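You operate a simulated robot arm through the tools that you are given. There is no shell and no other tool. Be economical: measure what you need, move in short steps, check, and stop when the job is done.

You run a simulated robot arm. Do the job below in one go: nothing can be reset, and whatever is moved stays where it is left.

## Task
Turn the time dial off, wipe the drops off the glass door and leave it open.
Fine: use the yellow sponge and put it back; leave the other three dials.
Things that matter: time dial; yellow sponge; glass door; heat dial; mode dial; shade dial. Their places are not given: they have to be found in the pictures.

It is judged by the outcome, as a careful person would: the job done as asked, and still so three seconds after it is handed in. It fails if anything else is knocked over, pushed out of place, dropped, spilled or broken.

## Robot
A 7-joint arm with a two-finger parallel gripper, fixed in place. Base frame: the origin is at the foot of the arm, x ahead of it, y to its left, z up; the work surface is at about z = 740. Lengths are in mm, angles in degrees, forces in N, time in s.
With the tool pointing down near the work surface it reaches from about 200 to 680 mm from the base axis. Its first joint turns from -66.0 to 66.0 degrees. Payload 2.4 kg.
Tool frame: the origin (TCP) lies between the finger pads and is the grasp point; the fingertips stand 30 mm ahead of it; z points along the fingers, y is the line along which they close. Largest opening 94 mm; finger width 28, thickness 10; the body of the gripper, 50 by 96 mm, starts 55 mm behind the TCP.
Orientation is told as [roll, pitch, yaw] about the base's x, y, z axes, in that order, counted from this pose: with the fingers straight down and closing along the base's y, the tool's x points along the base's -x, its y along +y and its z along -z.

## Interface
- The arm moves only by the tool jog_arm. Its argument "deltas" is one flat list of numbers, 7 for each row, row after row: the shift along the tool's x, y, z in units of 200 mm (1.0 is 200 mm), then the turn, a rotation vector about the tool's x, y, z in units of 120 degrees (1.0 is 120 degrees), then the finger opening in mm, from 0 to 94. In form: [tx, ty, tz, ax, ay, az, hand, tx, ty, tz, ax, ay, az, hand, ...]. A call has 1 to 8 rows; each row is the pose to reach, as a shift and turn from the pose commanded when the call began, along the tool's axes at that moment. A call with a number of a shift or a turn outside -1 to 1 is refused whole. Each row takes 0.2 s and may step no farther than 50 mm and 8.6 degrees from the row before; otherwise, or with a gripper value out of range, the whole call is refused. A pose out of reach is approached as far as the arm can. The call stops where the force on the tool passes 90 N (or 10 N more than at its start, if that is more) or the arm is blocked; 0.2 s more then pass. The fingers move at their own pace (about 153 mm/s each) and stop on an object; they squeeze with about 40 N. The grip force told is the motor's: it shows also when the fingers shut on nothing. Time passes only in rows, and 0.2 s behind the last, so rows that repeat a pose let the fingers close. The reply holds the time, the measured pose of the TCP, the force on the tool along the base axes, the opening and the grip force, in the units named above and with some noise.
- Cameras (640 x 400 px; columns grow to the right, rows downward): "scene" is fixed at [52.1, 491.2, 1447]; the picture's right is [-0.55, -0.84, 0.00], its down [-0.57, 0.37, -0.73] and it looks along [0.61, -0.40, -0.68] (base axes); focal length 322 px, centre (320, 200). "wrist" rides on the gripper at [-37, 0, -58] in the tool frame; the picture's right is [0.00, -1.00, 0.00], its down [0.97, 0.00, -0.24] and it looks along [0.24, 0.00, 0.97] (tool axes); focal length 218 px, centre (320, 200).
- camera(camera): a new picture of that camera. It takes no simulated time.
- locate(camera, pixels): for up to 12 pixels [column, row] of the newest picture of that camera ("zoom" is the newest enlarged one), the place [x, y, z] in the base frame of the surface seen there, good to about 2 mm, but the place of the scene camera against the robot may be out by one fixed shift of up to 25 mm in any direction. It takes no simulated time.
- enlarge(camera, box): a new picture of the part [left, top, right, bottom] of that camera's present view, enlarged. It takes no simulated time.
- close_job(): hands the job in; it is judged then, once.

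Work in short steps. Measure before you move; look again where a grasp or a placing could have gone wrong, and mend it. You have 80 turns and 54 pictures in all, those below and enlarged ones among them. Open the gripper and draw the arm clear of the work before you hand the job in, unless the task says otherwise; then end with one line.

The tools are called after "Emit:" as a command line: name --argument value ..., lists and objects as JSON in quotes. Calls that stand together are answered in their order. jog_arm: Moves the arm, as the interface text tells. Its arguments: {"type":"object","properties":{"deltas":{"type":"array","items":{"type":"number"}}},"required":["deltas"]} The other tools are called the same way: camera (camera) takes a picture; locate (camera, pixels) gives the place of the surface under pixels of a picture; enlarge (camera, box) takes an enlarged picture of a part of a camera's view; close_job () hands the job in.

At the start:

```text
t: 0.0
ee_pos: [316.5, 71.6, 1148.9]
tcp_rot: [0.1, 0.0, -0.1]
ft_force: [-0.1, -0.6, -0.2]
finger_gap: 94.0
grip_force: 0.0
```

scene: 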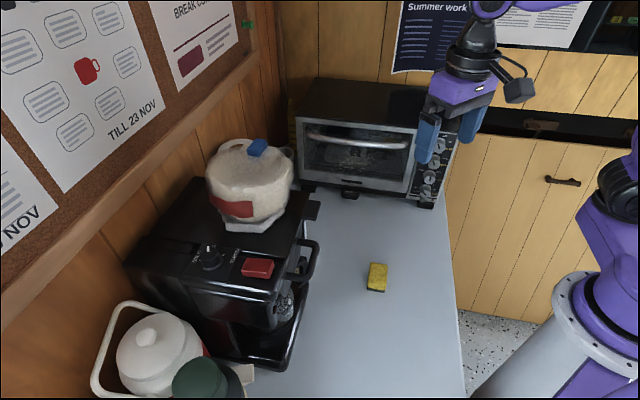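
wrist: 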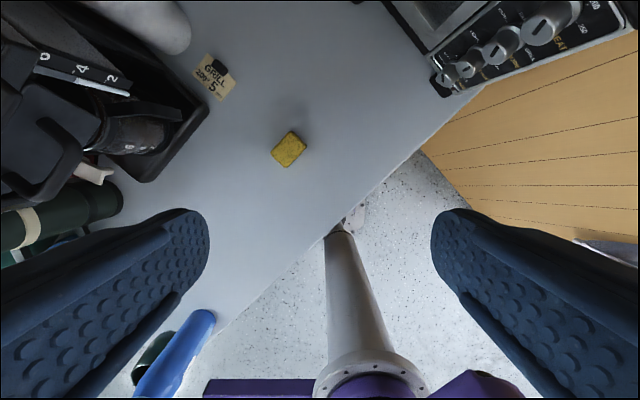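

The scene shows the toaster oven at about (365,145) with a dial column at its right (435,170), and the sponge at (377,277). I enlarge the oven in both views first.

Emit:
enlarge --camera "scene" --box '[280, 70, 480, 215]'

Emit:
enlarge --camera "wrist" --box '[360, 0, 640, 120]'

Emit:
locate --camera "wrist" --pixels '[[289, 149], [291, 131], [273, 155], [288, 167], [306, 146], [550, 18], [505, 40], [470, 62], [450, 75], [440, 90], [395, 10], [217, 75]]'

Emit:
locate --camera "scene" --pixels '[[377, 270], [372, 263], [386, 266], [384, 288], [368, 286], [310, 139], [355, 143], [405, 145], [330, 170], [390, 175], [300, 185], [410, 195]]'

```text
2.76 times, centred on (380, 142) of scene
```

zoom: 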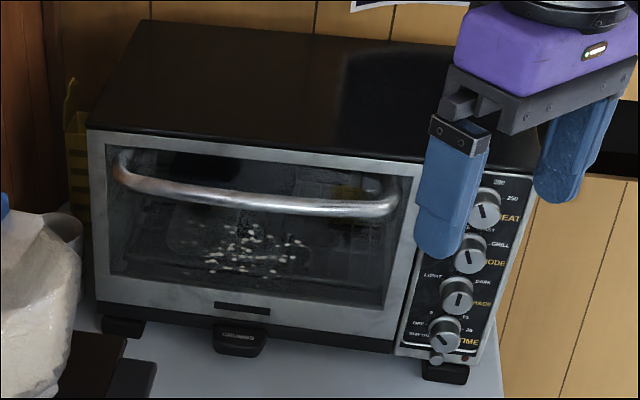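

```text
2.29 times, centred on (500, 60) of wrist
```

zoom: 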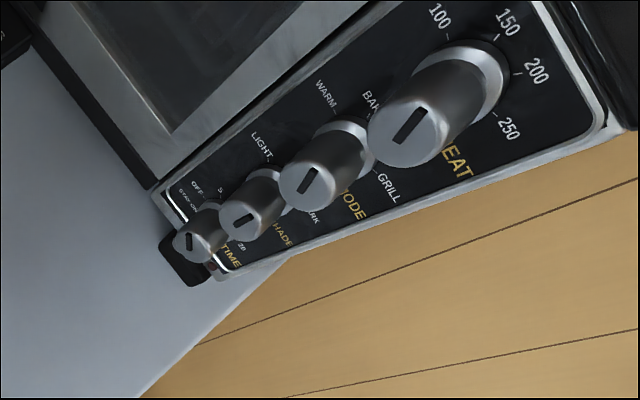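

```text
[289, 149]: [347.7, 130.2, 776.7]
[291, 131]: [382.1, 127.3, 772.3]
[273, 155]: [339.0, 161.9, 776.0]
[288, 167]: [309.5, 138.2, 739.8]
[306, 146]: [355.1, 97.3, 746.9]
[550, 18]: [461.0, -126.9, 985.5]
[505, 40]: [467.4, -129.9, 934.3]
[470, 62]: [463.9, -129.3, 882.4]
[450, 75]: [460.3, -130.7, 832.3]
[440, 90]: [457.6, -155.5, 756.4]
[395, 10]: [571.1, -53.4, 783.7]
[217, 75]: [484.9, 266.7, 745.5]
```

```text
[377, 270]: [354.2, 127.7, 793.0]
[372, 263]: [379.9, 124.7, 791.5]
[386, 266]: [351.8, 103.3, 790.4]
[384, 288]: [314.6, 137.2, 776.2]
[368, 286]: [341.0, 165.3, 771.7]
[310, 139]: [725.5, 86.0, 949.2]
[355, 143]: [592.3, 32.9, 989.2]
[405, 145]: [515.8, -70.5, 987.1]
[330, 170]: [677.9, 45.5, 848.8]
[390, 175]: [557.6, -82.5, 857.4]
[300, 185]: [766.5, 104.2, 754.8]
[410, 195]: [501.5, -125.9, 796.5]
```

Dials run top to bottom HEAT, MODE, SHADE, TIME, with TIME about z=832. I zoom in on the TIME dial and the glass to read labels and drops.

Emit:
enlarge --camera "scene" --box '[400, 160, 464, 200]'

Emit:
enlarge --camera "wrist" --box '[424, 60, 488, 100]'

Emit:
enlarge --camera "scene" --box '[305, 115, 425, 190]'

Emit:
locate --camera "zoom" --pixels '[[215, 270], [270, 305], [300, 235], [200, 210], [60, 130], [240, 165], [470, 200], [40, 260], [420, 360], [290, 360], [150, 150], [330, 270]]'

```text
10.00 times, centred on (432, 180) of scene
```

zoom: 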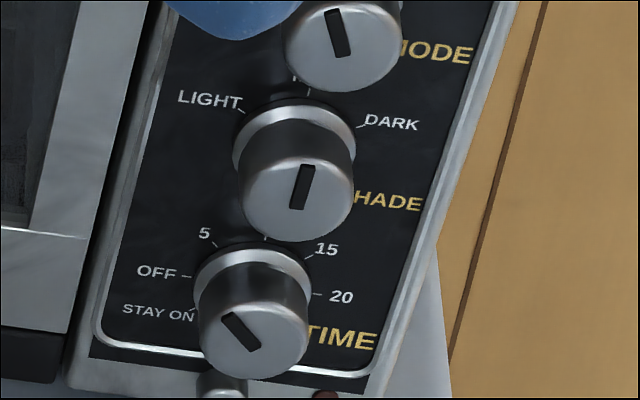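

```text
10.00 times, centred on (456, 80) of wrist
```

zoom: 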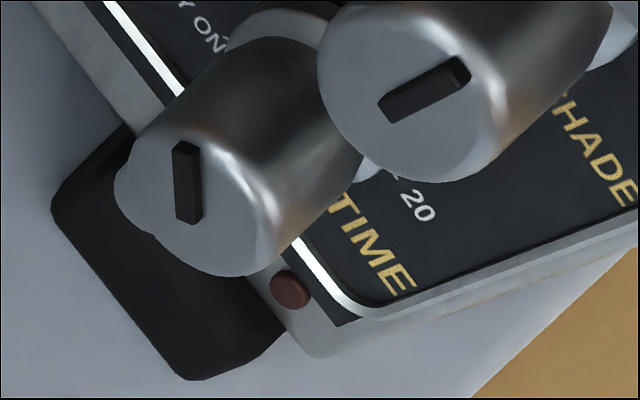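

```text
5.33 times, centred on (365, 152) of scene
```

zoom: 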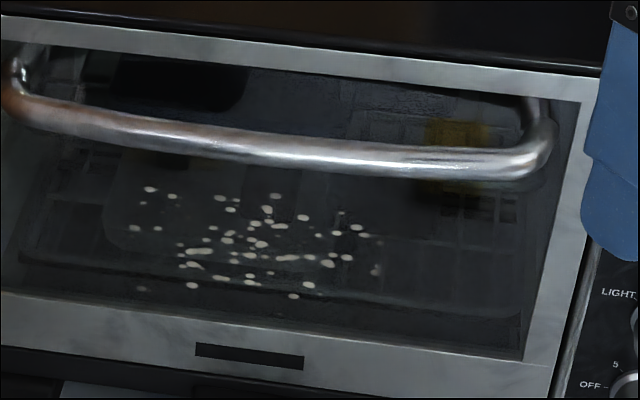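

```text
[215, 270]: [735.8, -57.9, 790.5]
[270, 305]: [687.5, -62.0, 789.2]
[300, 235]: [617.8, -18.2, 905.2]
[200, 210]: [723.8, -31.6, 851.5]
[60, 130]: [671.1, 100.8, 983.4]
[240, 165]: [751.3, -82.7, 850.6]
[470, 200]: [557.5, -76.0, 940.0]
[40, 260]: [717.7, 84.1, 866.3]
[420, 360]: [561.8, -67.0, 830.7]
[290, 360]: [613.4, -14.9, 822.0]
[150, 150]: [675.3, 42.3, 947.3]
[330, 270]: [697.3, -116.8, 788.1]
```

TIME pointer now points at "5" (about 45° up-left); OFF is at horizontal-left, STAY ON beyond it. I need about 45° anticlockwise. The oven front faces roughly (-0.7,+0.7), so I first yaw the tool by -45° and come lower.

Emit:
jog_arm --deltas '[-0.01, -0.05, 0.05, 0, 0, 0.0625, 94, -0.02, -0.1, 0.15, 0, 0, 0.125, 94, -0.03, -0.15, 0.25, 0, 0, 0.1875, 94, -0.05, -0.2, 0.35, 0, 0, 0.25, 94, -0.06, -0.25, 0.42, 0, 0, 0.3125, 94, -0.07, -0.31, 0.495, 0, 0, 0.375, 94]'

```text
t: 1.4
ee_pos: [331.9, 10.2, 1050.2]
tcp_rot: [0.0, -0.1, -45.0]
ft_force: [-0.7, 0.2, -0.8]
finger_gap: 94.1
grip_force: 0.0
```

Yaw is -45. Now I tilt the tool up to horizontal facing the oven, lowering as I go (two calls).

Emit:
jog_arm --deltas '[0, 0, 0.05, 0, -0.07, 0, 94, 0, 0, 0.1, 0, -0.14, 0, 94, 0, 0, 0.15, 0, -0.21, 0, 94, 0, 0, 0.2, 0, -0.28, 0, 94, 0, 0, 0.25, 0, -0.35, 0, 94, 0, 0, 0.3, 0, -0.42, 0, 94, 0, 0, 0.35, 0, -0.49, 0, 94, 0, 0, 0.4, 0, -0.56, 0, 94]'

```text
t: 3.2
ee_pos: [330.4, 10.2, 970.5]
tcp_rot: [0.1, -67.4, -45.1]
ft_force: [1.3, -0.5, -0.5]
finger_gap: 94.2
grip_force: 0.1
```

Tilt is at -67°. I finish the tilt and go down to z≈880.

Emit:
jog_arm --deltas '[0.138, 0, 0.058, 0, -0.063, 0, 94, 0.277, 0, 0.115, 0, -0.126, 0, 94, 0.415, 0, 0.173, 0, -0.188, 0, 94]'

Emit:
camera --camera "wrist"

```text
t: 4.0
ee_pos: [343.2, 61.4, 883.9]
tcp_rot: [-74.5, -89.6, 29.2]
ft_force: [-0.6, 0.7, 0.2]
finger_gap: 93.9
grip_force: 0.0
out of reach, approached as far as the arm can: row 1, 2, 3
```

```text
46 pictures are left
```

wrist: 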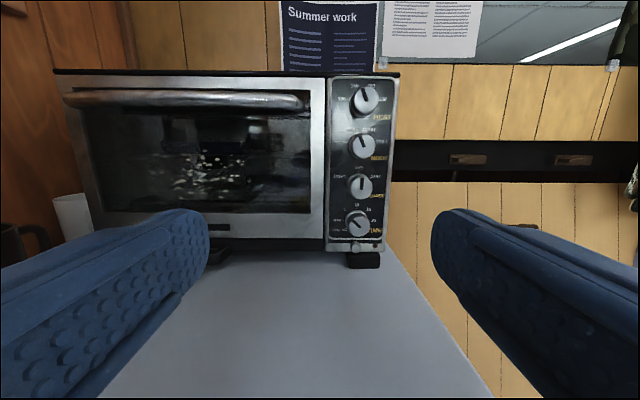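

The arm stopped short at (343,61,884), but orientation is right and this view is frontal. I zoom on the panel and locate the dial, panel and glass points.

Emit:
locate --camera "wrist" --pixels '[[358, 225], [360, 187], [362, 147], [365, 98], [320, 120], [320, 210], [393, 110], [75, 130], [95, 210], [180, 98], [285, 101], [200, 220]]'

Emit:
enlarge --camera "wrist" --box '[310, 170, 406, 230]'

Emit:
enlarge --camera "wrist" --box '[50, 60, 330, 235]'

Emit:
locate --camera "zoom" --pixels '[[318, 227], [345, 247], [320, 250], [415, 265], [360, 265], [385, 240], [300, 290], [420, 290], [520, 300], [150, 300], [110, 180], [560, 200]]'

```text
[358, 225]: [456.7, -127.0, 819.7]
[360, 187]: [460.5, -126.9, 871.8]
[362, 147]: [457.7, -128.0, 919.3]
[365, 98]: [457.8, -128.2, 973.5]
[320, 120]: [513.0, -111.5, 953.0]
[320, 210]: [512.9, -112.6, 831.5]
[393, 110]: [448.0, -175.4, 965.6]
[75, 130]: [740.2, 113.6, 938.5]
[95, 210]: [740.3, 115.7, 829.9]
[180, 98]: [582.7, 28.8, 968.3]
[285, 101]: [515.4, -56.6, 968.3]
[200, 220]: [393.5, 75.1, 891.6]
```

```text
6.67 times, centred on (358, 200) of wrist
```

zoom: 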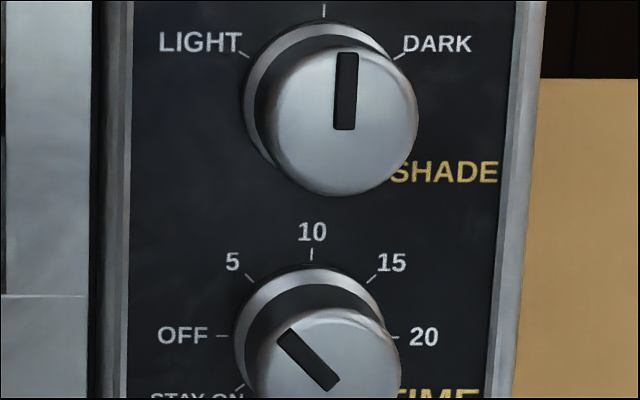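

```text
2.29 times, centred on (190, 148) of wrist
```

zoom: 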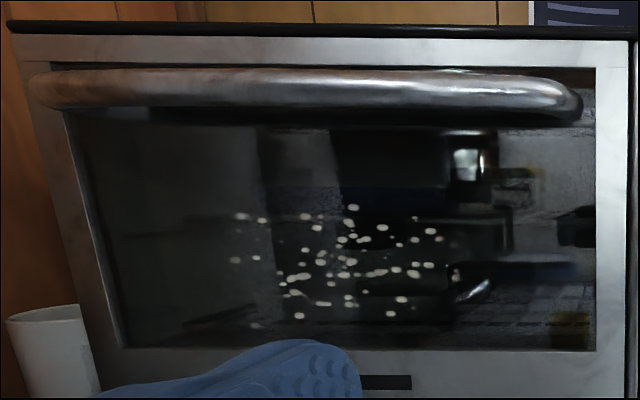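

```text
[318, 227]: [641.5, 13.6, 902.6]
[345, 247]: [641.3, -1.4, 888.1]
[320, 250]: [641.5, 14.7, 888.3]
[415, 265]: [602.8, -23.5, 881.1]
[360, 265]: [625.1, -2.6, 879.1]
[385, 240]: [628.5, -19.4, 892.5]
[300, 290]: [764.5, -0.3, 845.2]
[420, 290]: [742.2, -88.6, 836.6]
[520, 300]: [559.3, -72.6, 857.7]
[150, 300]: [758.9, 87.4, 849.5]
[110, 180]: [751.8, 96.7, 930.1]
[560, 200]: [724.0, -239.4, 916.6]
```

Measured: oven front is exactly at 45° (face at d=(x−y)/√2≈442), dial caps at d≈413, TIME dial at s=(x+y)/√2≈233, z≈819. Drops cover s≈382–512, z≈845–916, on the outer glass. I move forward to see which reference the command uses.

Emit:
jog_arm --deltas '[0, 0, 0.2, 0, 0, 0, 94, 0, 0, 0.4, 0, 0, 0, 94, 0.15, -0.04, 0.5, 0, 0, 0, 94]'

Emit:
camera --camera "wrist"

```text
t: 4.8
ee_pos: [429.3, 15.0, 871.0]
tcp_rot: [147.6, -88.9, 167.4]
ft_force: [-22.3, -9.6, 65.8]
finger_gap: 94.0
grip_force: 0.0
out of reach, approached as far as the arm can: row 1, 2, 3
stopped in row 3: the force on the tool passed its limit (the readings are from after the stop); the commanded pose is now the measured one
```

```text
43 pictures are left
```

wrist: 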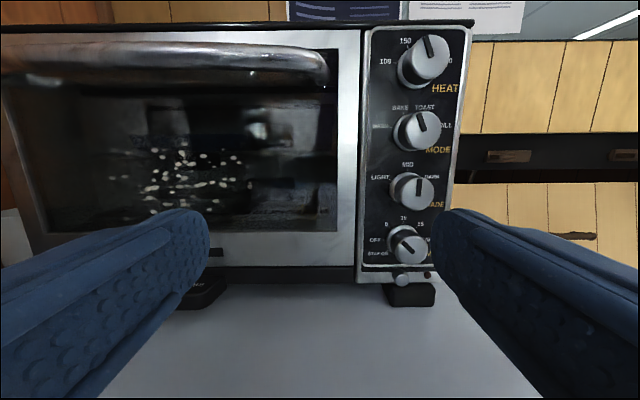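

A 66 N upward force stopped the move. I look at the scene to see what the arm is touching.

Emit:
camera --camera "scene"

```text
42 pictures are left
```

scene: 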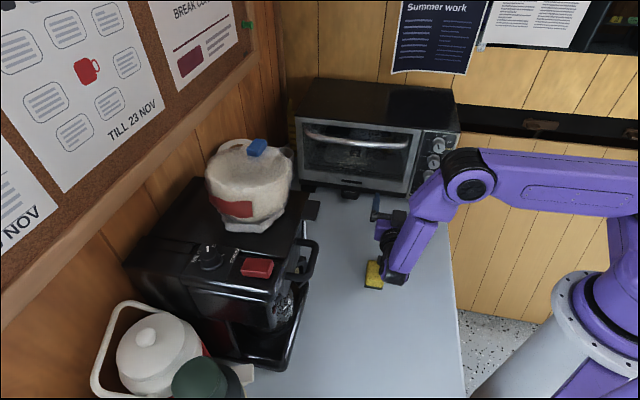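

Emit:
enlarge --camera "scene" --box '[340, 180, 468, 300]'

```text
3.33 times, centred on (404, 240) of scene
```

zoom: 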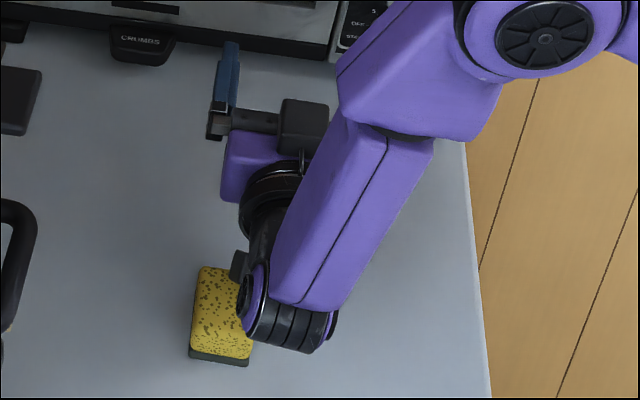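

The wrist link behind the tool hung down onto the sponge/table: horizontal pointing is too low for this arm. I lift straight up, then tilt the tool to about 60° from vertical (30° nose-down), which keeps the wrist high.

Emit:
jog_arm --deltas '[-0.15, 0, 0, 0, 0, 0, 94, -0.35, 0, 0, 0, 0.0, 0, 94, -0.5, 0, 0, 0, 0.06, 0, 94, -0.5, 0, 0, 0, 0.125, 0, 94, -0.5, 0, 0, 0, 0.19, 0, 94, -0.5, 0, 0, 0, 0.25, 0, 94]'

Emit:
camera --camera "wrist"

Emit:
enlarge --camera "scene" --box '[320, 160, 480, 310]'

```text
t: 6.2
ee_pos: [428.1, 14.3, 966.4]
tcp_rot: [0.9, -60.4, -45.6]
ft_force: [0.5, 0.3, -1.1]
finger_gap: 94.2
grip_force: 0.1
```

```text
40 pictures are left
```

wrist: 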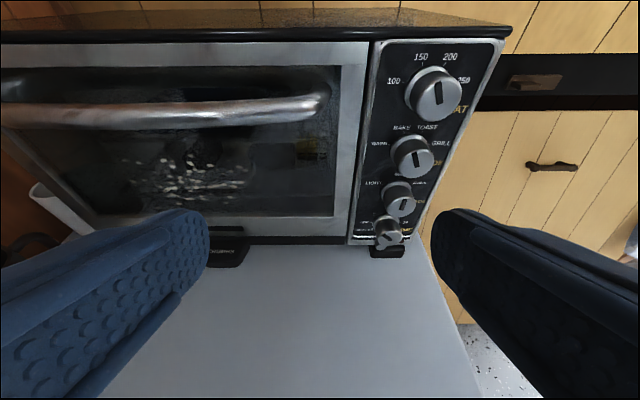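

```text
2.67 times, centred on (400, 235) of scene
```

zoom: 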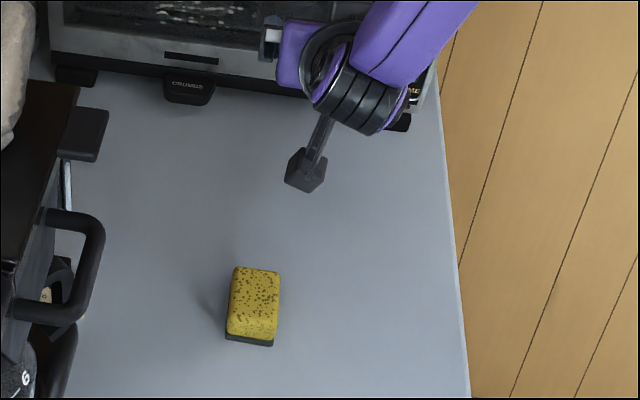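

The sponge is upright, only shifted a few mm (I'll restore it to the original place later). Arm is clear; now I move in front of the TIME dial (s 233, z≈846, d≈332) and look.

Emit:
jog_arm --deltas '[0.1056, -0.1, 0.1175, 0, 0, 0, 94, 0.211, -0.2, 0.235, 0, 0, 0, 94, 0.317, -0.3, 0.3525, 0.003, 0, -0.0025, 94, 0.4225, -0.4, 0.47, 0.003, 0, -0.0025, 94]'

Emit:
camera --camera "wrist"

```text
t: 7.2
ee_pos: [433.1, -40.5, 868.9]
tcp_rot: [-1.1, -60.3, -44.2]
ft_force: [0.9, -0.1, -0.4]
finger_gap: 93.9
grip_force: 0.1
out of reach, approached as far as the arm can: row 3, 4
```

```text
38 pictures are left
```

wrist: 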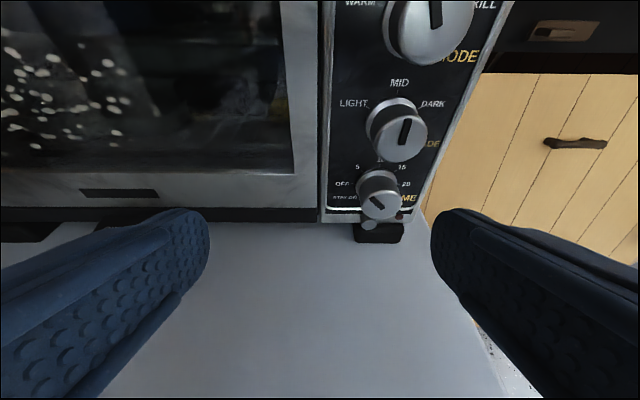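

The arm hit its near-reach limit at s≈278, d≈335; farther forward should be reachable. The TIME cap is now visible at (382,206) and the stub at (369,226); I locate them precisely.

Emit:
locate --camera "wrist" --pixels '[[382, 207], [374, 200], [390, 213], [404, 138], [369, 226], [367, 224], [340, 200], [400, 216], [350, 205], [382, 219]]'

Emit:
enlarge --camera "wrist" --box '[320, 150, 448, 230]'

```text
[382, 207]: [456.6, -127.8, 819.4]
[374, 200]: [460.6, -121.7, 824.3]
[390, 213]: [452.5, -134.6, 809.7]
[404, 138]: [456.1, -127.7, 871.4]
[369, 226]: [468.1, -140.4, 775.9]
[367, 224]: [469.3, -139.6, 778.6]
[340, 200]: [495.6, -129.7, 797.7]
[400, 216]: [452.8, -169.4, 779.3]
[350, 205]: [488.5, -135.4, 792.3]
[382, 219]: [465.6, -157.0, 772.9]
```

```text
5.00 times, centred on (384, 190) of wrist
```

zoom: 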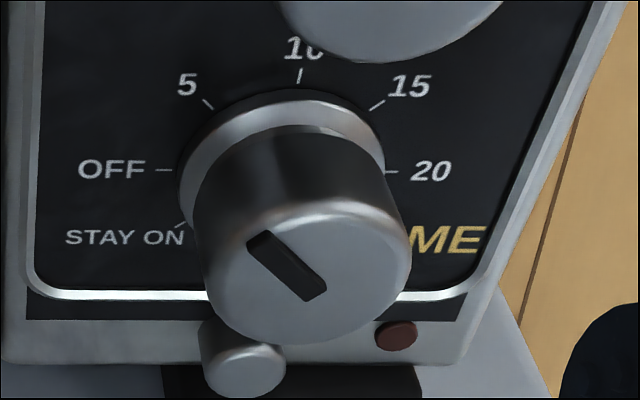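

TIME cap centre: s≈232.5, d≈413, z≈820; the small stub is lower (z 777). I advance a bit toward s≈260, d≈367 and check how the command reference behaves.

Emit:
jog_arm --deltas '[-0.0432, 0.0675, 0.076, 0, 0, 0, 70, -0.0864, 0.135, 0.152, 0, 0, 0, 70, -0.0864, 0.135, 0.152, 0, 0, 0, 70]'

```text
t: 8.1
ee_pos: [478.1, -46.4, 868.2]
tcp_rot: [0.0, -60.6, -45.0]
ft_force: [0.1, -0.5, 0.2]
finger_gap: 70.0
grip_force: 0.0
```

Reference after an out-of-reach is the measured pose; now at s=305, d=371, z=868. I lower to z≈822 and slide to s≈262, still in front of the caps.

Emit:
jog_arm --deltas '[0.098, -0.1075, 0.061, 0, 0, 0, 70, 0.1955, -0.215, 0.1215, 0, 0, 0, 70, 0.1955, -0.215, 0.1215, 0, 0, 0, 70]'

```text
t: 8.8
ee_pos: [469.4, -64.1, 828.0]
tcp_rot: [-0.5, -60.4, -44.7]
ft_force: [0.3, -0.6, -0.5]
finger_gap: 69.9
grip_force: 0.1
out of reach, approached as far as the arm can: row 2, 3
```

Still limited near the base (likely a wrist joint limit). A steeper tool (45°) relieves it, so I tilt there in place.

Emit:
jog_arm --deltas '[-0.01, 0, 0, 0, 0.064, 0, 70, -0.02, 0, 0, 0, 0.128, 0, 70]'

```text
t: 9.4
ee_pos: [470.6, -65.3, 831.3]
tcp_rot: [0.1, -45.1, -44.9]
ft_force: [-0.2, 0.3, 0.3]
finger_gap: 70.1
grip_force: 0.0
```

Now at 45° tilt, s=286.6, d=379. I slide sideways to s=232.5 in front of the TIME dial.

Emit:
jog_arm --deltas '[0.014, -0.135, -0.014, 0, 0, 0, 70, 0.014, -0.27, -0.014, 0, 0, 0, 70]'

Emit:
camera --camera "wrist"

```text
t: 10.1
ee_pos: [446.4, -94.4, 841.2]
tcp_rot: [-0.6, -45.0, -44.7]
ft_force: [-0.2, -0.3, 0.0]
finger_gap: 70.2
grip_force: 0.0
out of reach, approached as far as the arm can: row 2
```

```text
36 pictures are left
```

wrist: 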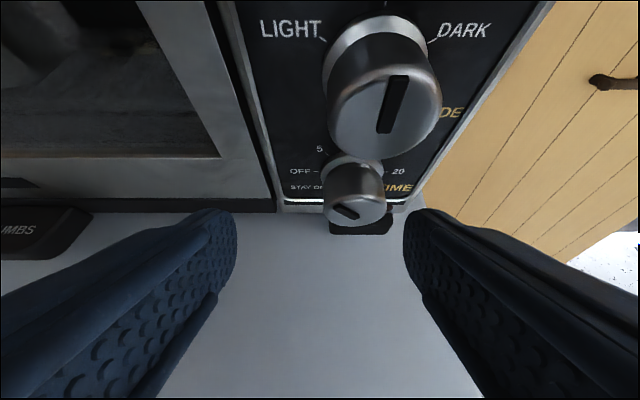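

Now s=249, d=382, z=841: the dial (at (357,205)) lies between the open fingers. I advance toward s=232.5, d=400, z=830 along a diagonal.

Emit:
jog_arm --deltas '[-0.014, -0.03, 0.0425, 0, 0, 0, 70, -0.025, -0.082, 0.1025, 0, 0, 0, 70, -0.025, -0.082, 0.1025, 0, 0, 0, 70]'

Emit:
camera --camera "wrist"

```text
t: 10.8
ee_pos: [458.9, -116.3, 834.4]
tcp_rot: [-0.5, -45.0, -44.7]
ft_force: [-0.4, 0.0, 0.3]
finger_gap: 70.3
grip_force: 0.1
out of reach, approached as far as the arm can: row 1, 2, 3
```

```text
35 pictures are left
```

wrist: 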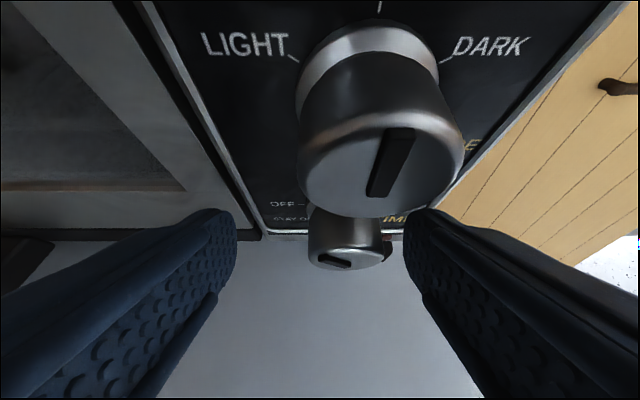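

The fingers straddle the dial now, but TCP is at s=242 (10 mm left). I roll 15° anticlockwise about the dial axis, which shifts the wrist outward, and centre there.

Emit:
jog_arm --deltas '[0.017, -0.018, -0.002, 0.0442, 0, -0.0442, 70, 0.035, -0.0365, -0.004, 0.0884, 0, -0.0884, 70, 0.035, -0.0365, -0.004, 0.0884, 0, -0.0884, 70]'

Emit:
camera --camera "wrist"

```text
t: 11.7
ee_pos: [448.3, -117.5, 830.4]
tcp_rot: [-20.9, -43.1, -30.3]
ft_force: [0.0, 0.1, -0.3]
finger_gap: 70.2
grip_force: 0.1
```

```text
34 pictures are left
```

wrist: 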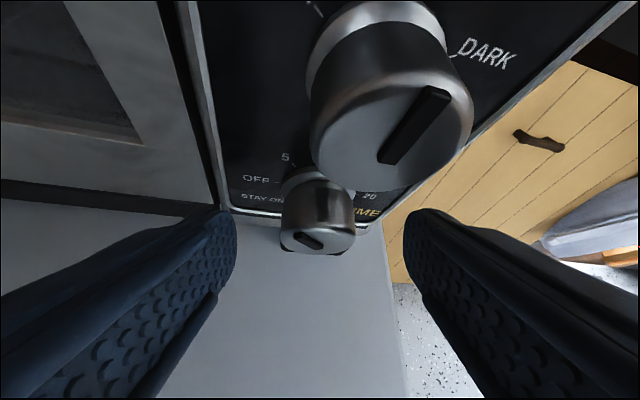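

Centred: the TIME dial sits at column 318 between the fingers (s=234, d=400, z=830). I close on it.

Emit:
jog_arm --deltas '[0, 0, 0, 0, 0, 0, 40, 0, 0, 0, 0, 0, 0, 26, 0, 0, 0, 0, 0, 0, 20, 0, 0, 0, 0, 0, 0, 20]'

Emit:
camera --camera "wrist"

```text
t: 12.7
ee_pos: [448.9, -115.8, 830.0]
tcp_rot: [-20.8, -43.2, -30.6]
ft_force: [5.3, 1.7, -0.2]
finger_gap: 29.3
grip_force: 40.0
```

```text
33 pictures are left
```

wrist: 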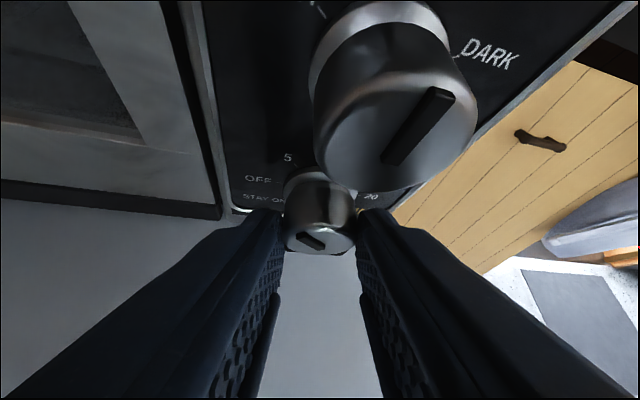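

Gripped at 29.3 mm. I turn the dial 45° anticlockwise about its own axis, with TCP following the arc.

Emit:
jog_arm --deltas '[0.0003, 0.0065, 0.0003, 0.0442, 0, -0.0442, 20, 0.0012, 0.013, 0.0012, 0.0884, 0, -0.0884, 20, 0.0027, 0.0192, 0.0027, 0.1326, 0, -0.1326, 20, 0.0047, 0.025, 0.0047, 0.1768, 0, -0.1768, 20, 0.0073, 0.0305, 0.0073, 0.221, 0, -0.221, 20, 0.0104, 0.0354, 0.0104, 0.2652, 0, -0.2652, 20, 0.0104, 0.0354, 0.0104, 0.2652, 0, -0.2652, 20]'

Emit:
camera --camera "wrist"

Emit:
enlarge --camera "scene" --box '[400, 150, 464, 200]'

```text
t: 14.2
ee_pos: [455.6, -109.7, 823.6]
tcp_rot: [-67.7, -20.7, -3.9]
ft_force: [23.2, 0.7, 0.4]
finger_gap: 29.5
grip_force: 40.2
```

```text
32 pictures are left
```

wrist: 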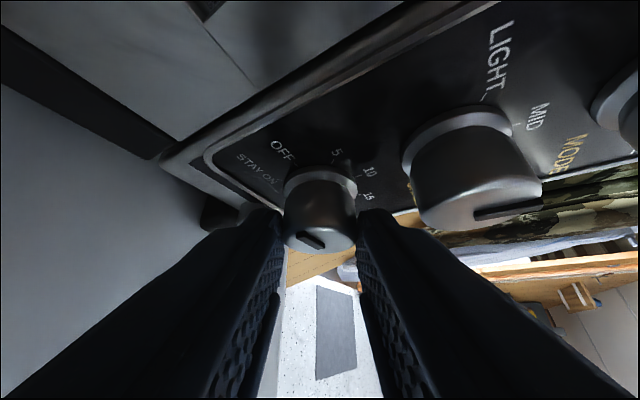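

```text
8.00 times, centred on (432, 175) of scene
```

zoom: 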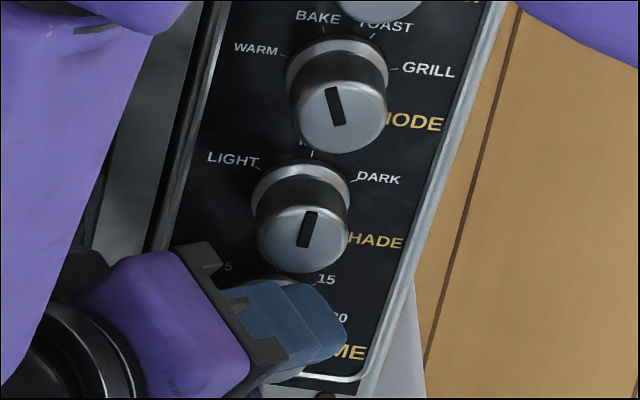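

The pointer kept its place relative to the fingers, so the dial turned with them. I open only to 42 mm (SHADE is close) and withdraw straight out.

Emit:
jog_arm --deltas '[0, 0, 0, 0, 0, 0, 42, 0, 0, 0, 0, 0, 0, 42, 0.08, 0, -0.08, 0, 0, 0, 42, 0.2, 0, -0.2, 0, 0, 0, 42, 0.3, 0, -0.3, 0, 0, 0, 42]'

Emit:
camera --camera "wrist"

Emit:
enlarge --camera "wrist" --box '[260, 80, 420, 180]'

```text
t: 15.4
ee_pos: [393.6, -50.7, 822.7]
tcp_rot: [-67.9, -20.9, -4.1]
ft_force: [-0.3, 0.1, 0.6]
finger_gap: 42.0
grip_force: 0.0
```

```text
30 pictures are left
```

wrist: 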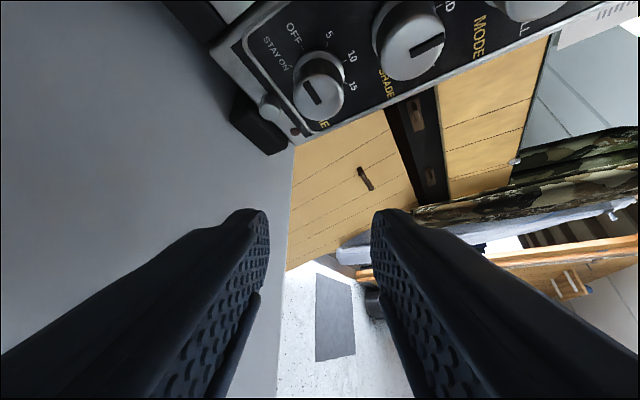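

```text
4.00 times, centred on (340, 130) of wrist
```

zoom: 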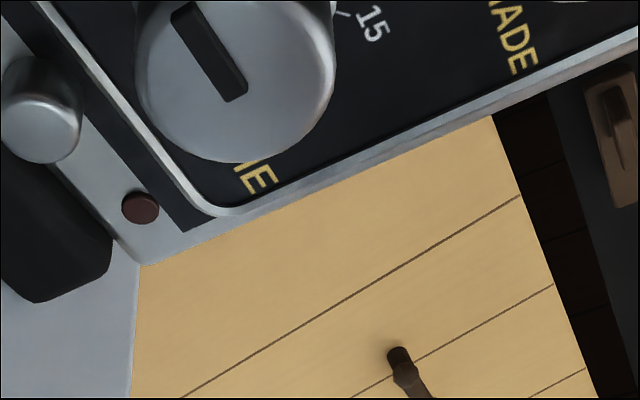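

Emit:
enlarge --camera "scene" --box '[400, 160, 464, 200]'

Emit:
enlarge --camera "wrist" --box '[250, 10, 378, 130]'

```text
10.00 times, centred on (432, 180) of scene
```

zoom: 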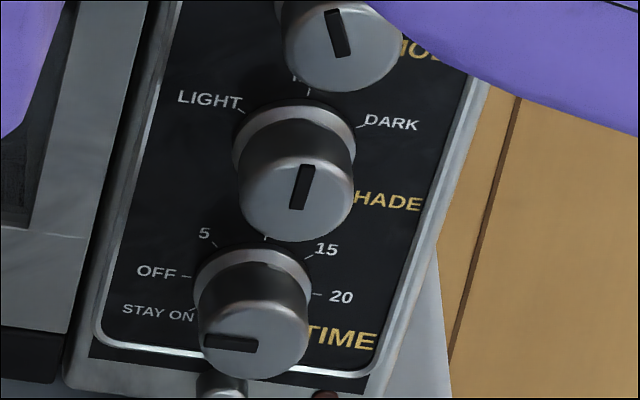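

```text
3.33 times, centred on (314, 70) of wrist
```

zoom: 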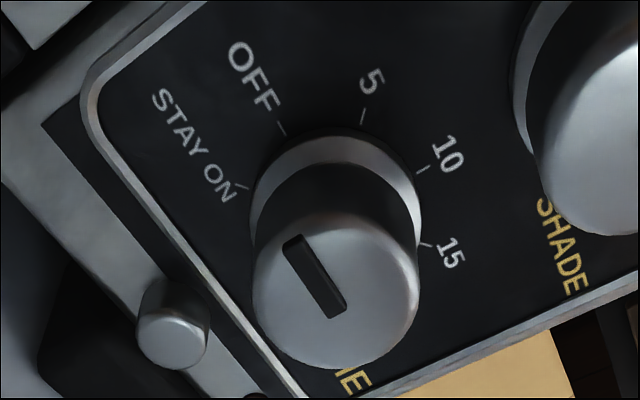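

The TIME mark now points horizontally left to OFF; the SHADE, MODE marks are unchanged. Next I roll the tool back upright while moving in front of the glass (s≈440, z≈900, d≈325) for a close look at which side the drops are on.

Emit:
jog_arm --deltas '[-0.0986, 0.0192, -0.0898, -0.0442, 0, 0.0442, 42, -0.1972, 0.0384, -0.1795, -0.0884, 0, 0.0884, 42, -0.2958, 0.0576, -0.2693, -0.1326, 0, 0.1326, 42, -0.3945, 0.0768, -0.359, -0.1768, 0, 0.1768, 42, -0.4931, 0.0959, -0.4488, -0.221, 0, 0.221, 42, -0.5917, 0.1151, -0.5385, -0.2652, 0, 0.2652, 42, -0.6904, 0.1343, -0.6283, -0.3094, 0, 0.3094, 42, -0.789, 0.1535, -0.718, -0.3536, 0, 0.3536, 42]'

Emit:
camera --camera "wrist"

```text
t: 17.2
ee_pos: [539.9, 84.6, 904.3]
tcp_rot: [0.1, -45.0, -45.1]
ft_force: [0.1, 0.8, -0.2]
finger_gap: 42.1
grip_force: 0.0
```

```text
26 pictures are left
```

wrist: 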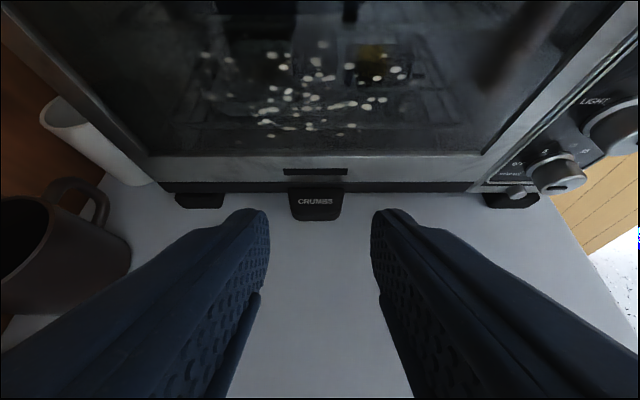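

Now I zoom on the drops and measure drops vs. frame depth.

Emit:
enlarge --camera "wrist" --box '[190, 30, 430, 180]'

Emit:
locate --camera "wrist" --pixels '[[285, 67], [330, 78], [376, 78], [318, 62], [383, 99], [265, 112], [350, 164], [250, 168], [150, 158], [480, 165], [120, 243], [85, 130]]'

```text
2.67 times, centred on (310, 105) of wrist
```

zoom: 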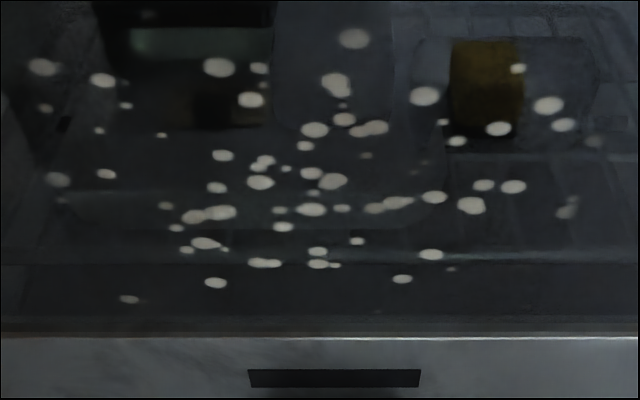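

```text
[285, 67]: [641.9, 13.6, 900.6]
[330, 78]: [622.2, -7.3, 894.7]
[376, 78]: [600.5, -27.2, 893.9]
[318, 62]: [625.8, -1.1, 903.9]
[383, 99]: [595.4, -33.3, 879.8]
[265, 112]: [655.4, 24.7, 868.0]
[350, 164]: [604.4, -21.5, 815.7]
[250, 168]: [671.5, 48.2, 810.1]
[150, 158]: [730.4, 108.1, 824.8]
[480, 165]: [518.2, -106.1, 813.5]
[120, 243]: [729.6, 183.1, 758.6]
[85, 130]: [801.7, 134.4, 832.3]
```

Drops lie ~3 mm behind the frame face, consistent with the outer glass surface (d≈444.5, s 378–518, z 838–920). To wipe flat under the handle, I'll grasp the sponge with the tool leaned −30° and wipe at +60°, so its underside meets the glass. I move above the sponge while tilting.

Emit:
jog_arm --deltas '[0.073, -0.065, -0.064, 0, 0.07, 0, 60, 0.146, -0.13, -0.129, 0, 0.14, 0, 70, 0.219, -0.195, -0.193, 0, 0.21, 0, 80, 0.2925, -0.26, -0.2575, 0, 0.28, 0, 94, 0.3656, -0.325, -0.3219, 0, 0.35, 0, 94, 0.4388, -0.39, -0.3863, 0, 0.42, 0, 94, 0.5119, -0.455, -0.4506, 0, 0.49, 0, 94, 0.585, -0.52, -0.515, 0, 0.56, 0, 94]'

Emit:
camera --camera "wrist"

```text
t: 19.1
ee_pos: [356.7, 120.1, 893.4]
tcp_rot: [0.0, 22.2, -45.0]
ft_force: [0.2, 0.3, -0.1]
finger_gap: 93.9
grip_force: 0.1
```

```text
24 pictures are left
```

wrist: 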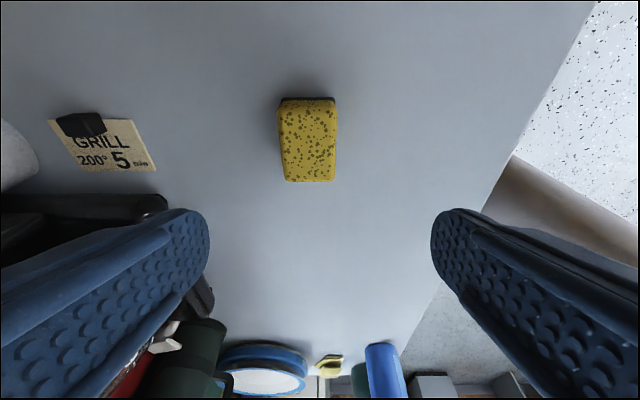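

Sponge visible at (307,140), nicely aligned. I locate its top corners.

Emit:
locate --camera "wrist" --pixels '[[283, 103], [333, 103], [333, 178], [287, 178], [308, 140], [282, 98], [334, 98], [307, 110], [307, 170], [100, 145], [155, 205], [200, 310]]'

Emit:
enlarge --camera "scene" --box '[340, 240, 420, 300]'

```text
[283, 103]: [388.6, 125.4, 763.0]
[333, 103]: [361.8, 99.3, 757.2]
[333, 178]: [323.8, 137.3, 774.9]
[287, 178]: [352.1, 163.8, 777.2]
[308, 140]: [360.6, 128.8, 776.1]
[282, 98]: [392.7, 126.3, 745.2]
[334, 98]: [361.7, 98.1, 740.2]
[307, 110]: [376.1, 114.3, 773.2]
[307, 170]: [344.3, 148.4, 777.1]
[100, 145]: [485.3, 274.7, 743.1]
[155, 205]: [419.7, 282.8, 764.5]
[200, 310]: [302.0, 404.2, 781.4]
```

```text
6.67 times, centred on (380, 270) of scene
```

zoom: 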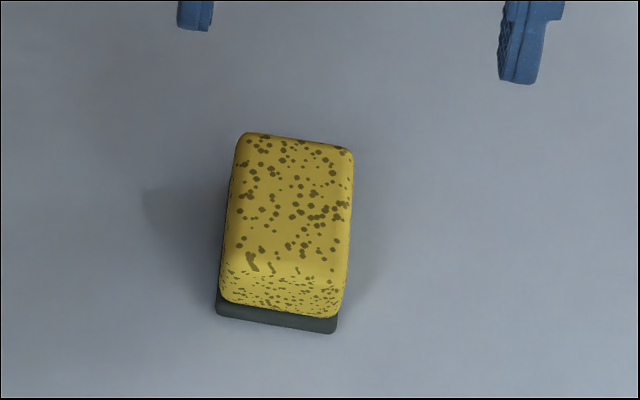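

Sponge centre ≈(356.6,131.5), aligned to −45°, 38–40 mm wide (original was ≈(346,132)). I descend to TCP s=345, d=172, z=784 with −30° lean.

Emit:
jog_arm --deltas '[-0.076, 0.03, 0.165, 0, 0.065, 0, 94, -0.153, 0.04, 0.33, 0, 0.065, 0, 94, -0.229, 0.04, 0.495, 0, 0.065, 0, 94]'

Emit:
camera --camera "wrist"

```text
t: 19.9
ee_pos: [365.9, 122.5, 784.8]
tcp_rot: [0.0, 29.9, -45.0]
ft_force: [-0.2, 1.1, 0.0]
finger_gap: 94.0
grip_force: 0.0
```

```text
22 pictures are left
```

wrist: 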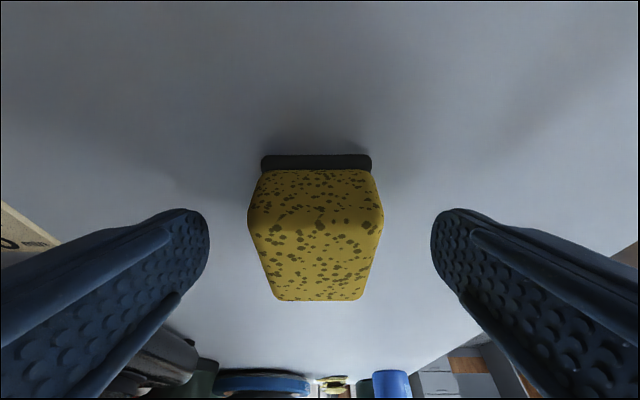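

Sponge centred between the fingers. I close and lift a little.

Emit:
jog_arm --deltas '[0, 0, 0, 0, 0, 0, 60, 0, 0, 0, 0, 0, 0, 30, 0, 0, 0, 0, 0, 0, 30, 0, 0, 0, 0, 0, 0, 30, 0.05, 0, -0.0866, 0, 0, 0, 30, 0.15, 0, -0.26, 0, 0, 0, 30, 0.25, 0, -0.433, 0, 0, 0, 30]'

Emit:
camera --camera "wrist"

```text
t: 21.4
ee_pos: [366.9, 119.9, 883.9]
tcp_rot: [0.0, 29.8, -45.1]
ft_force: [-0.8, -0.3, -0.9]
finger_gap: 42.7
grip_force: 40.0
```

```text
21 pictures are left
```

wrist: 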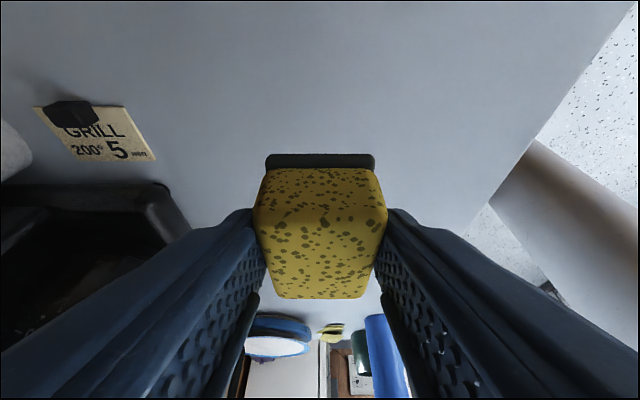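

Sponge held firmly (42.7 mm). Before moving to the glass I check the coffee-machine clearance on the left with scene locations.

Emit:
camera --camera "scene"

Emit:
locate --camera "scene" --pixels '[[318, 208], [302, 222], [317, 260], [300, 245], [285, 365], [305, 330], [250, 225], [310, 190], [292, 175], [270, 300], [320, 280], [160, 250]]'

```text
20 pictures are left
```

scene: 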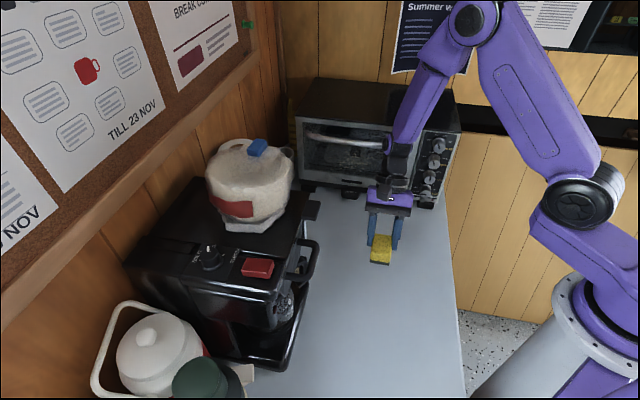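

```text
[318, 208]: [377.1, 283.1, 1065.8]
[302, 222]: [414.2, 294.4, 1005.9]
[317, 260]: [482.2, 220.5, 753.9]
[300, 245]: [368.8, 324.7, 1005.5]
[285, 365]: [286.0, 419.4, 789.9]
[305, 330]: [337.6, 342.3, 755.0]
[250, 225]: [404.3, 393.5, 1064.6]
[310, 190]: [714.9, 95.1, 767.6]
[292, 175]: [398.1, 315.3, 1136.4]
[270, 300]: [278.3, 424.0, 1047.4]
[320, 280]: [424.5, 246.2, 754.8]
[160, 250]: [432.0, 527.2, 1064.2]
```

Machine edges are at s≳467, d≲100; wiping sponge centres s 395–503 keeps the wrist clear. I rotate the tool toward the glass and approach (first part).

Emit:
jog_arm --deltas '[-0.0588, 0.0663, -0.0481, 0, -0.0708, 0, 30, -0.1175, 0.1325, -0.0963, 0, -0.1416, 0, 30, -0.1763, 0.1988, -0.1444, 0, -0.2125, 0, 30, -0.235, 0.265, -0.1925, 0, -0.2833, 0, 30, -0.2938, 0.3313, -0.2406, 0, -0.3541, 0, 30, -0.3525, 0.3975, -0.2888, 0, -0.425, 0, 30, -0.4113, 0.4638, -0.3369, 0, -0.4958, 0, 30, -0.47, 0.53, -0.385, 0, -0.5666, 0, 30]'

```text
t: 23.2
ee_pos: [528.1, 112.0, 904.4]
tcp_rot: [0.0, -38.3, -45.0]
ft_force: [0.4, -0.2, -0.1]
finger_gap: 42.9
grip_force: 40.5
```

Continue to 60° at s≈500, d≈380, z≈873, then look.

Emit:
jog_arm --deltas '[-0.0805, 0.079, 0.1293, 0, -0.0603, 0, 30, -0.161, 0.158, 0.2587, 0, -0.1205, 0, 30, -0.2415, 0.237, 0.388, 0, -0.1808, 0, 30]'

Emit:
camera --camera "wrist"

```text
t: 24.1
ee_pos: [622.6, 85.6, 873.9]
tcp_rot: [0.2, -60.0, -45.1]
ft_force: [-0.4, 0.6, -1.0]
finger_gap: 42.7
grip_force: 39.8
```

```text
19 pictures are left
```

wrist: 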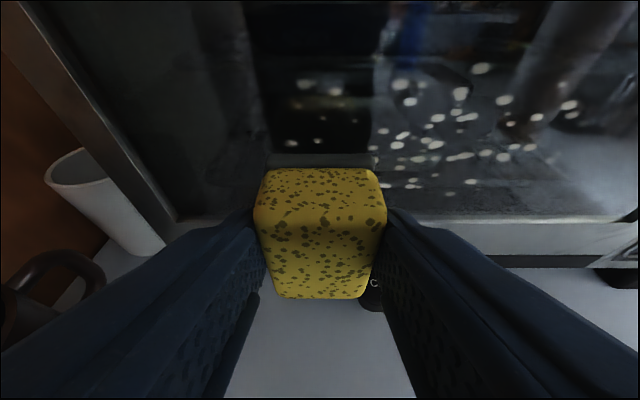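

Sponge faces the glass flat with ~20 mm gap. I press forward gently to contact.

Emit:
jog_arm --deltas '[-0.035, 0, 0.0606, 0, 0, 0, 30, -0.045, 0, 0.0779, 0, 0, 0, 30, -0.0525, 0, 0.0909, 0, 0, 0, 30, -0.0575, 0, 0.0996, 0, 0, 0, 30]'

```text
t: 25.1
ee_pos: [634.4, 74.1, 872.4]
tcp_rot: [-0.1, -59.7, -44.6]
ft_force: [-32.3, 19.2, 12.2]
finger_gap: 43.1
grip_force: 40.5
```

Contact at ~37 N. I ease slightly and sweep right along the lower band.

Emit:
jog_arm --deltas '[0.004, -0.07, -0.007, 0, 0, 0, 30, 0.004, -0.14, -0.007, 0, 0, 0, 30, 0.004, -0.21, -0.007, 0, 0, 0, 30, 0.004, -0.28, -0.007, 0, 0, 0, 30, 0.004, -0.35, -0.007, 0, 0, 0, 30, 0.004, -0.42, -0.007, 0, 0, 0, 30, 0.004, -0.49, -0.007, 0, 0, 0, 30, 0.004, -0.54, -0.007, 0, 0, 0, 30]'

Emit:
camera --camera "wrist"

```text
t: 26.9
ee_pos: [560.0, -3.3, 874.4]
tcp_rot: [0.1, -59.9, -44.8]
ft_force: [-7.4, 18.3, 0.6]
finger_gap: 42.9
grip_force: 40.2
```

```text
18 pictures are left
```

wrist: 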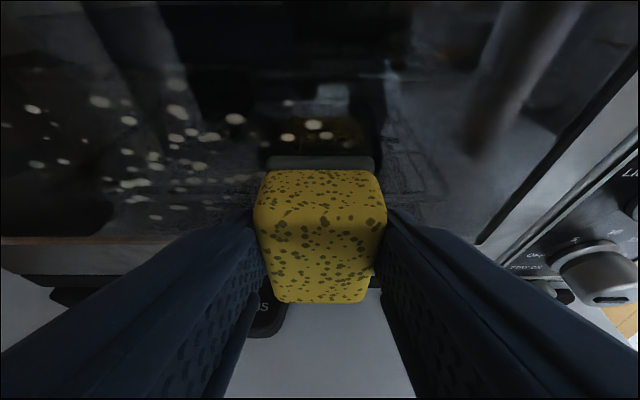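

Drops still show at left, e.g. (140,183), (155,217). I check whether these were in the swept band.

Emit:
locate --camera "wrist" --pixels '[[140, 183], [180, 208], [155, 217], [208, 137], [235, 118], [100, 101], [30, 109], [60, 162], [175, 112], [313, 125], [200, 244], [300, 158]]'

Emit:
enlarge --camera "scene" --box '[295, 110, 425, 195]'

```text
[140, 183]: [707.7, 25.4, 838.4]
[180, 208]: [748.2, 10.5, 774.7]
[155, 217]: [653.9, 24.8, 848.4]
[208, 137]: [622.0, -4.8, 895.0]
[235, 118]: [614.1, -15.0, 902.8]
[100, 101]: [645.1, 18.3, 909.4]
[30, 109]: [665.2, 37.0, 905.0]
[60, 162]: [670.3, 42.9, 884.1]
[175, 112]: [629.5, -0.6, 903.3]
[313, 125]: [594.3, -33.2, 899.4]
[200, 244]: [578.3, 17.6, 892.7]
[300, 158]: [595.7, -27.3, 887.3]
```

```text
4.71 times, centred on (360, 152) of scene
```

zoom: 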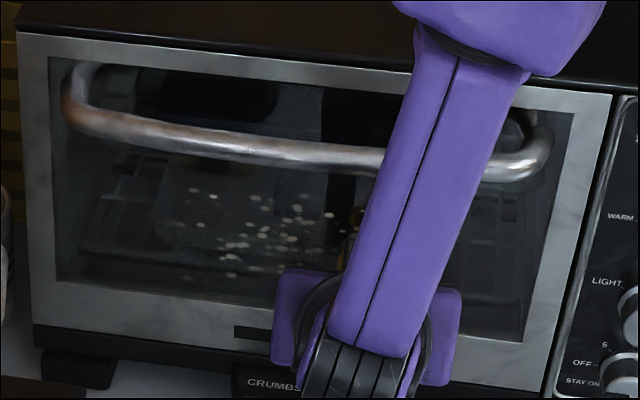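

Drops in the swept band (e.g. z=848, s=480) remain: either the sponge rode on the raised lower frame rail or the drops are inside. I go up 33 mm, well off the rail, press slightly more and sweep back left as a test.

Emit:
jog_arm --deltas '[-0.075, 0, -0.041, 0, 0, 0, 30, -0.15, 0, -0.07, 0, 0, 0, 30, -0.1525, 0.07, -0.065, 0, 0, 0, 30, -0.1525, 0.16, -0.065, 0, 0, 0, 30, -0.1525, 0.26, -0.065, 0, 0, 0, 30, -0.1525, 0.36, -0.065, 0, 0, 0, 30, -0.1525, 0.46, -0.065, 0, 0, 0, 30, -0.1525, 0.55, -0.065, 0, 0, 0, 30]'

Emit:
camera --camera "wrist"

```text
t: 28.6
ee_pos: [636.6, 72.9, 906.4]
tcp_rot: [-0.5, -59.8, -44.5]
ft_force: [-40.0, 17.1, 0.4]
finger_gap: 43.1
grip_force: 40.0
```

```text
16 pictures are left
```

wrist: 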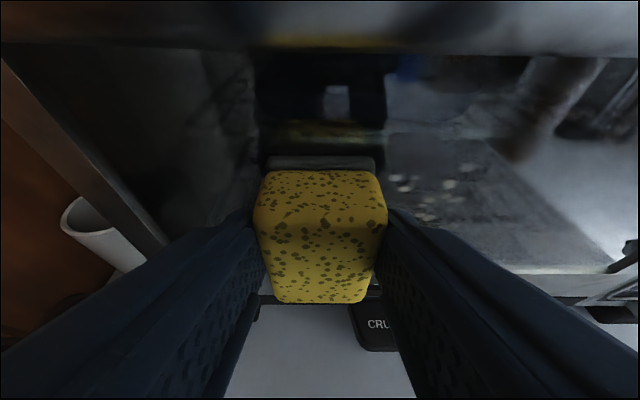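

The upper band is now clean, so drops are outside; a few remain lower at (400–470, 165–220). I locate these.

Emit:
enlarge --camera "wrist" --box '[370, 130, 530, 230]'

Emit:
locate --camera "wrist" --pixels '[[404, 187], [395, 178], [425, 216], [468, 167], [448, 184], [420, 205], [440, 196], [455, 199], [450, 268], [430, 265]]'

```text
4.00 times, centred on (450, 180) of wrist
```

zoom: 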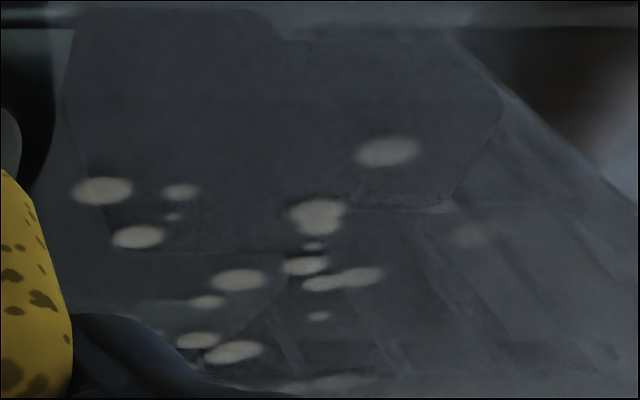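

```text
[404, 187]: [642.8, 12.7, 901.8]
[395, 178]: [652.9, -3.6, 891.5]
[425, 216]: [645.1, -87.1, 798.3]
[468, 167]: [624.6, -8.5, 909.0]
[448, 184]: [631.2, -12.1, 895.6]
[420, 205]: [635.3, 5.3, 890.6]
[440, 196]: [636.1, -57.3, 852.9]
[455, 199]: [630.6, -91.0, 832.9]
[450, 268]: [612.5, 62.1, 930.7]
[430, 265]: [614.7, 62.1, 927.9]
```

Remaining drops are at s≈430–465, z≈890–909, within the band just passed; they simply need more passes. I sweep again right and back at this height.

Emit:
jog_arm --deltas '[0, -0.08, 0, 0, 0, 0, 30, 0, -0.16, 0, 0, 0, 0, 30, 0, -0.24, 0, 0, 0, 0, 30, 0, -0.32, 0, 0, 0, 0, 30, 0, -0.4, 0, 0, 0, 0, 30, 0, -0.48, 0, 0, 0, 0, 30, 0, -0.55, 0, 0, 0, 0, 30]'

Emit:
enlarge --camera "scene" --box '[295, 110, 425, 195]'

```text
t: 30.2
ee_pos: [561.6, -2.6, 908.6]
tcp_rot: [0.1, -59.7, -44.2]
ft_force: [-14.8, 32.4, -0.1]
finger_gap: 42.7
grip_force: 39.9
```

```text
4.71 times, centred on (360, 152) of scene
```

zoom: 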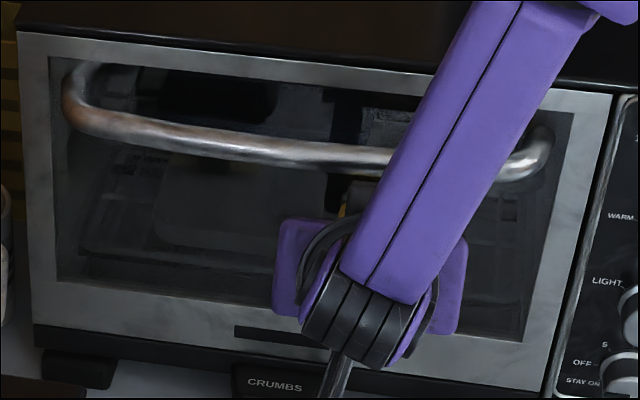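

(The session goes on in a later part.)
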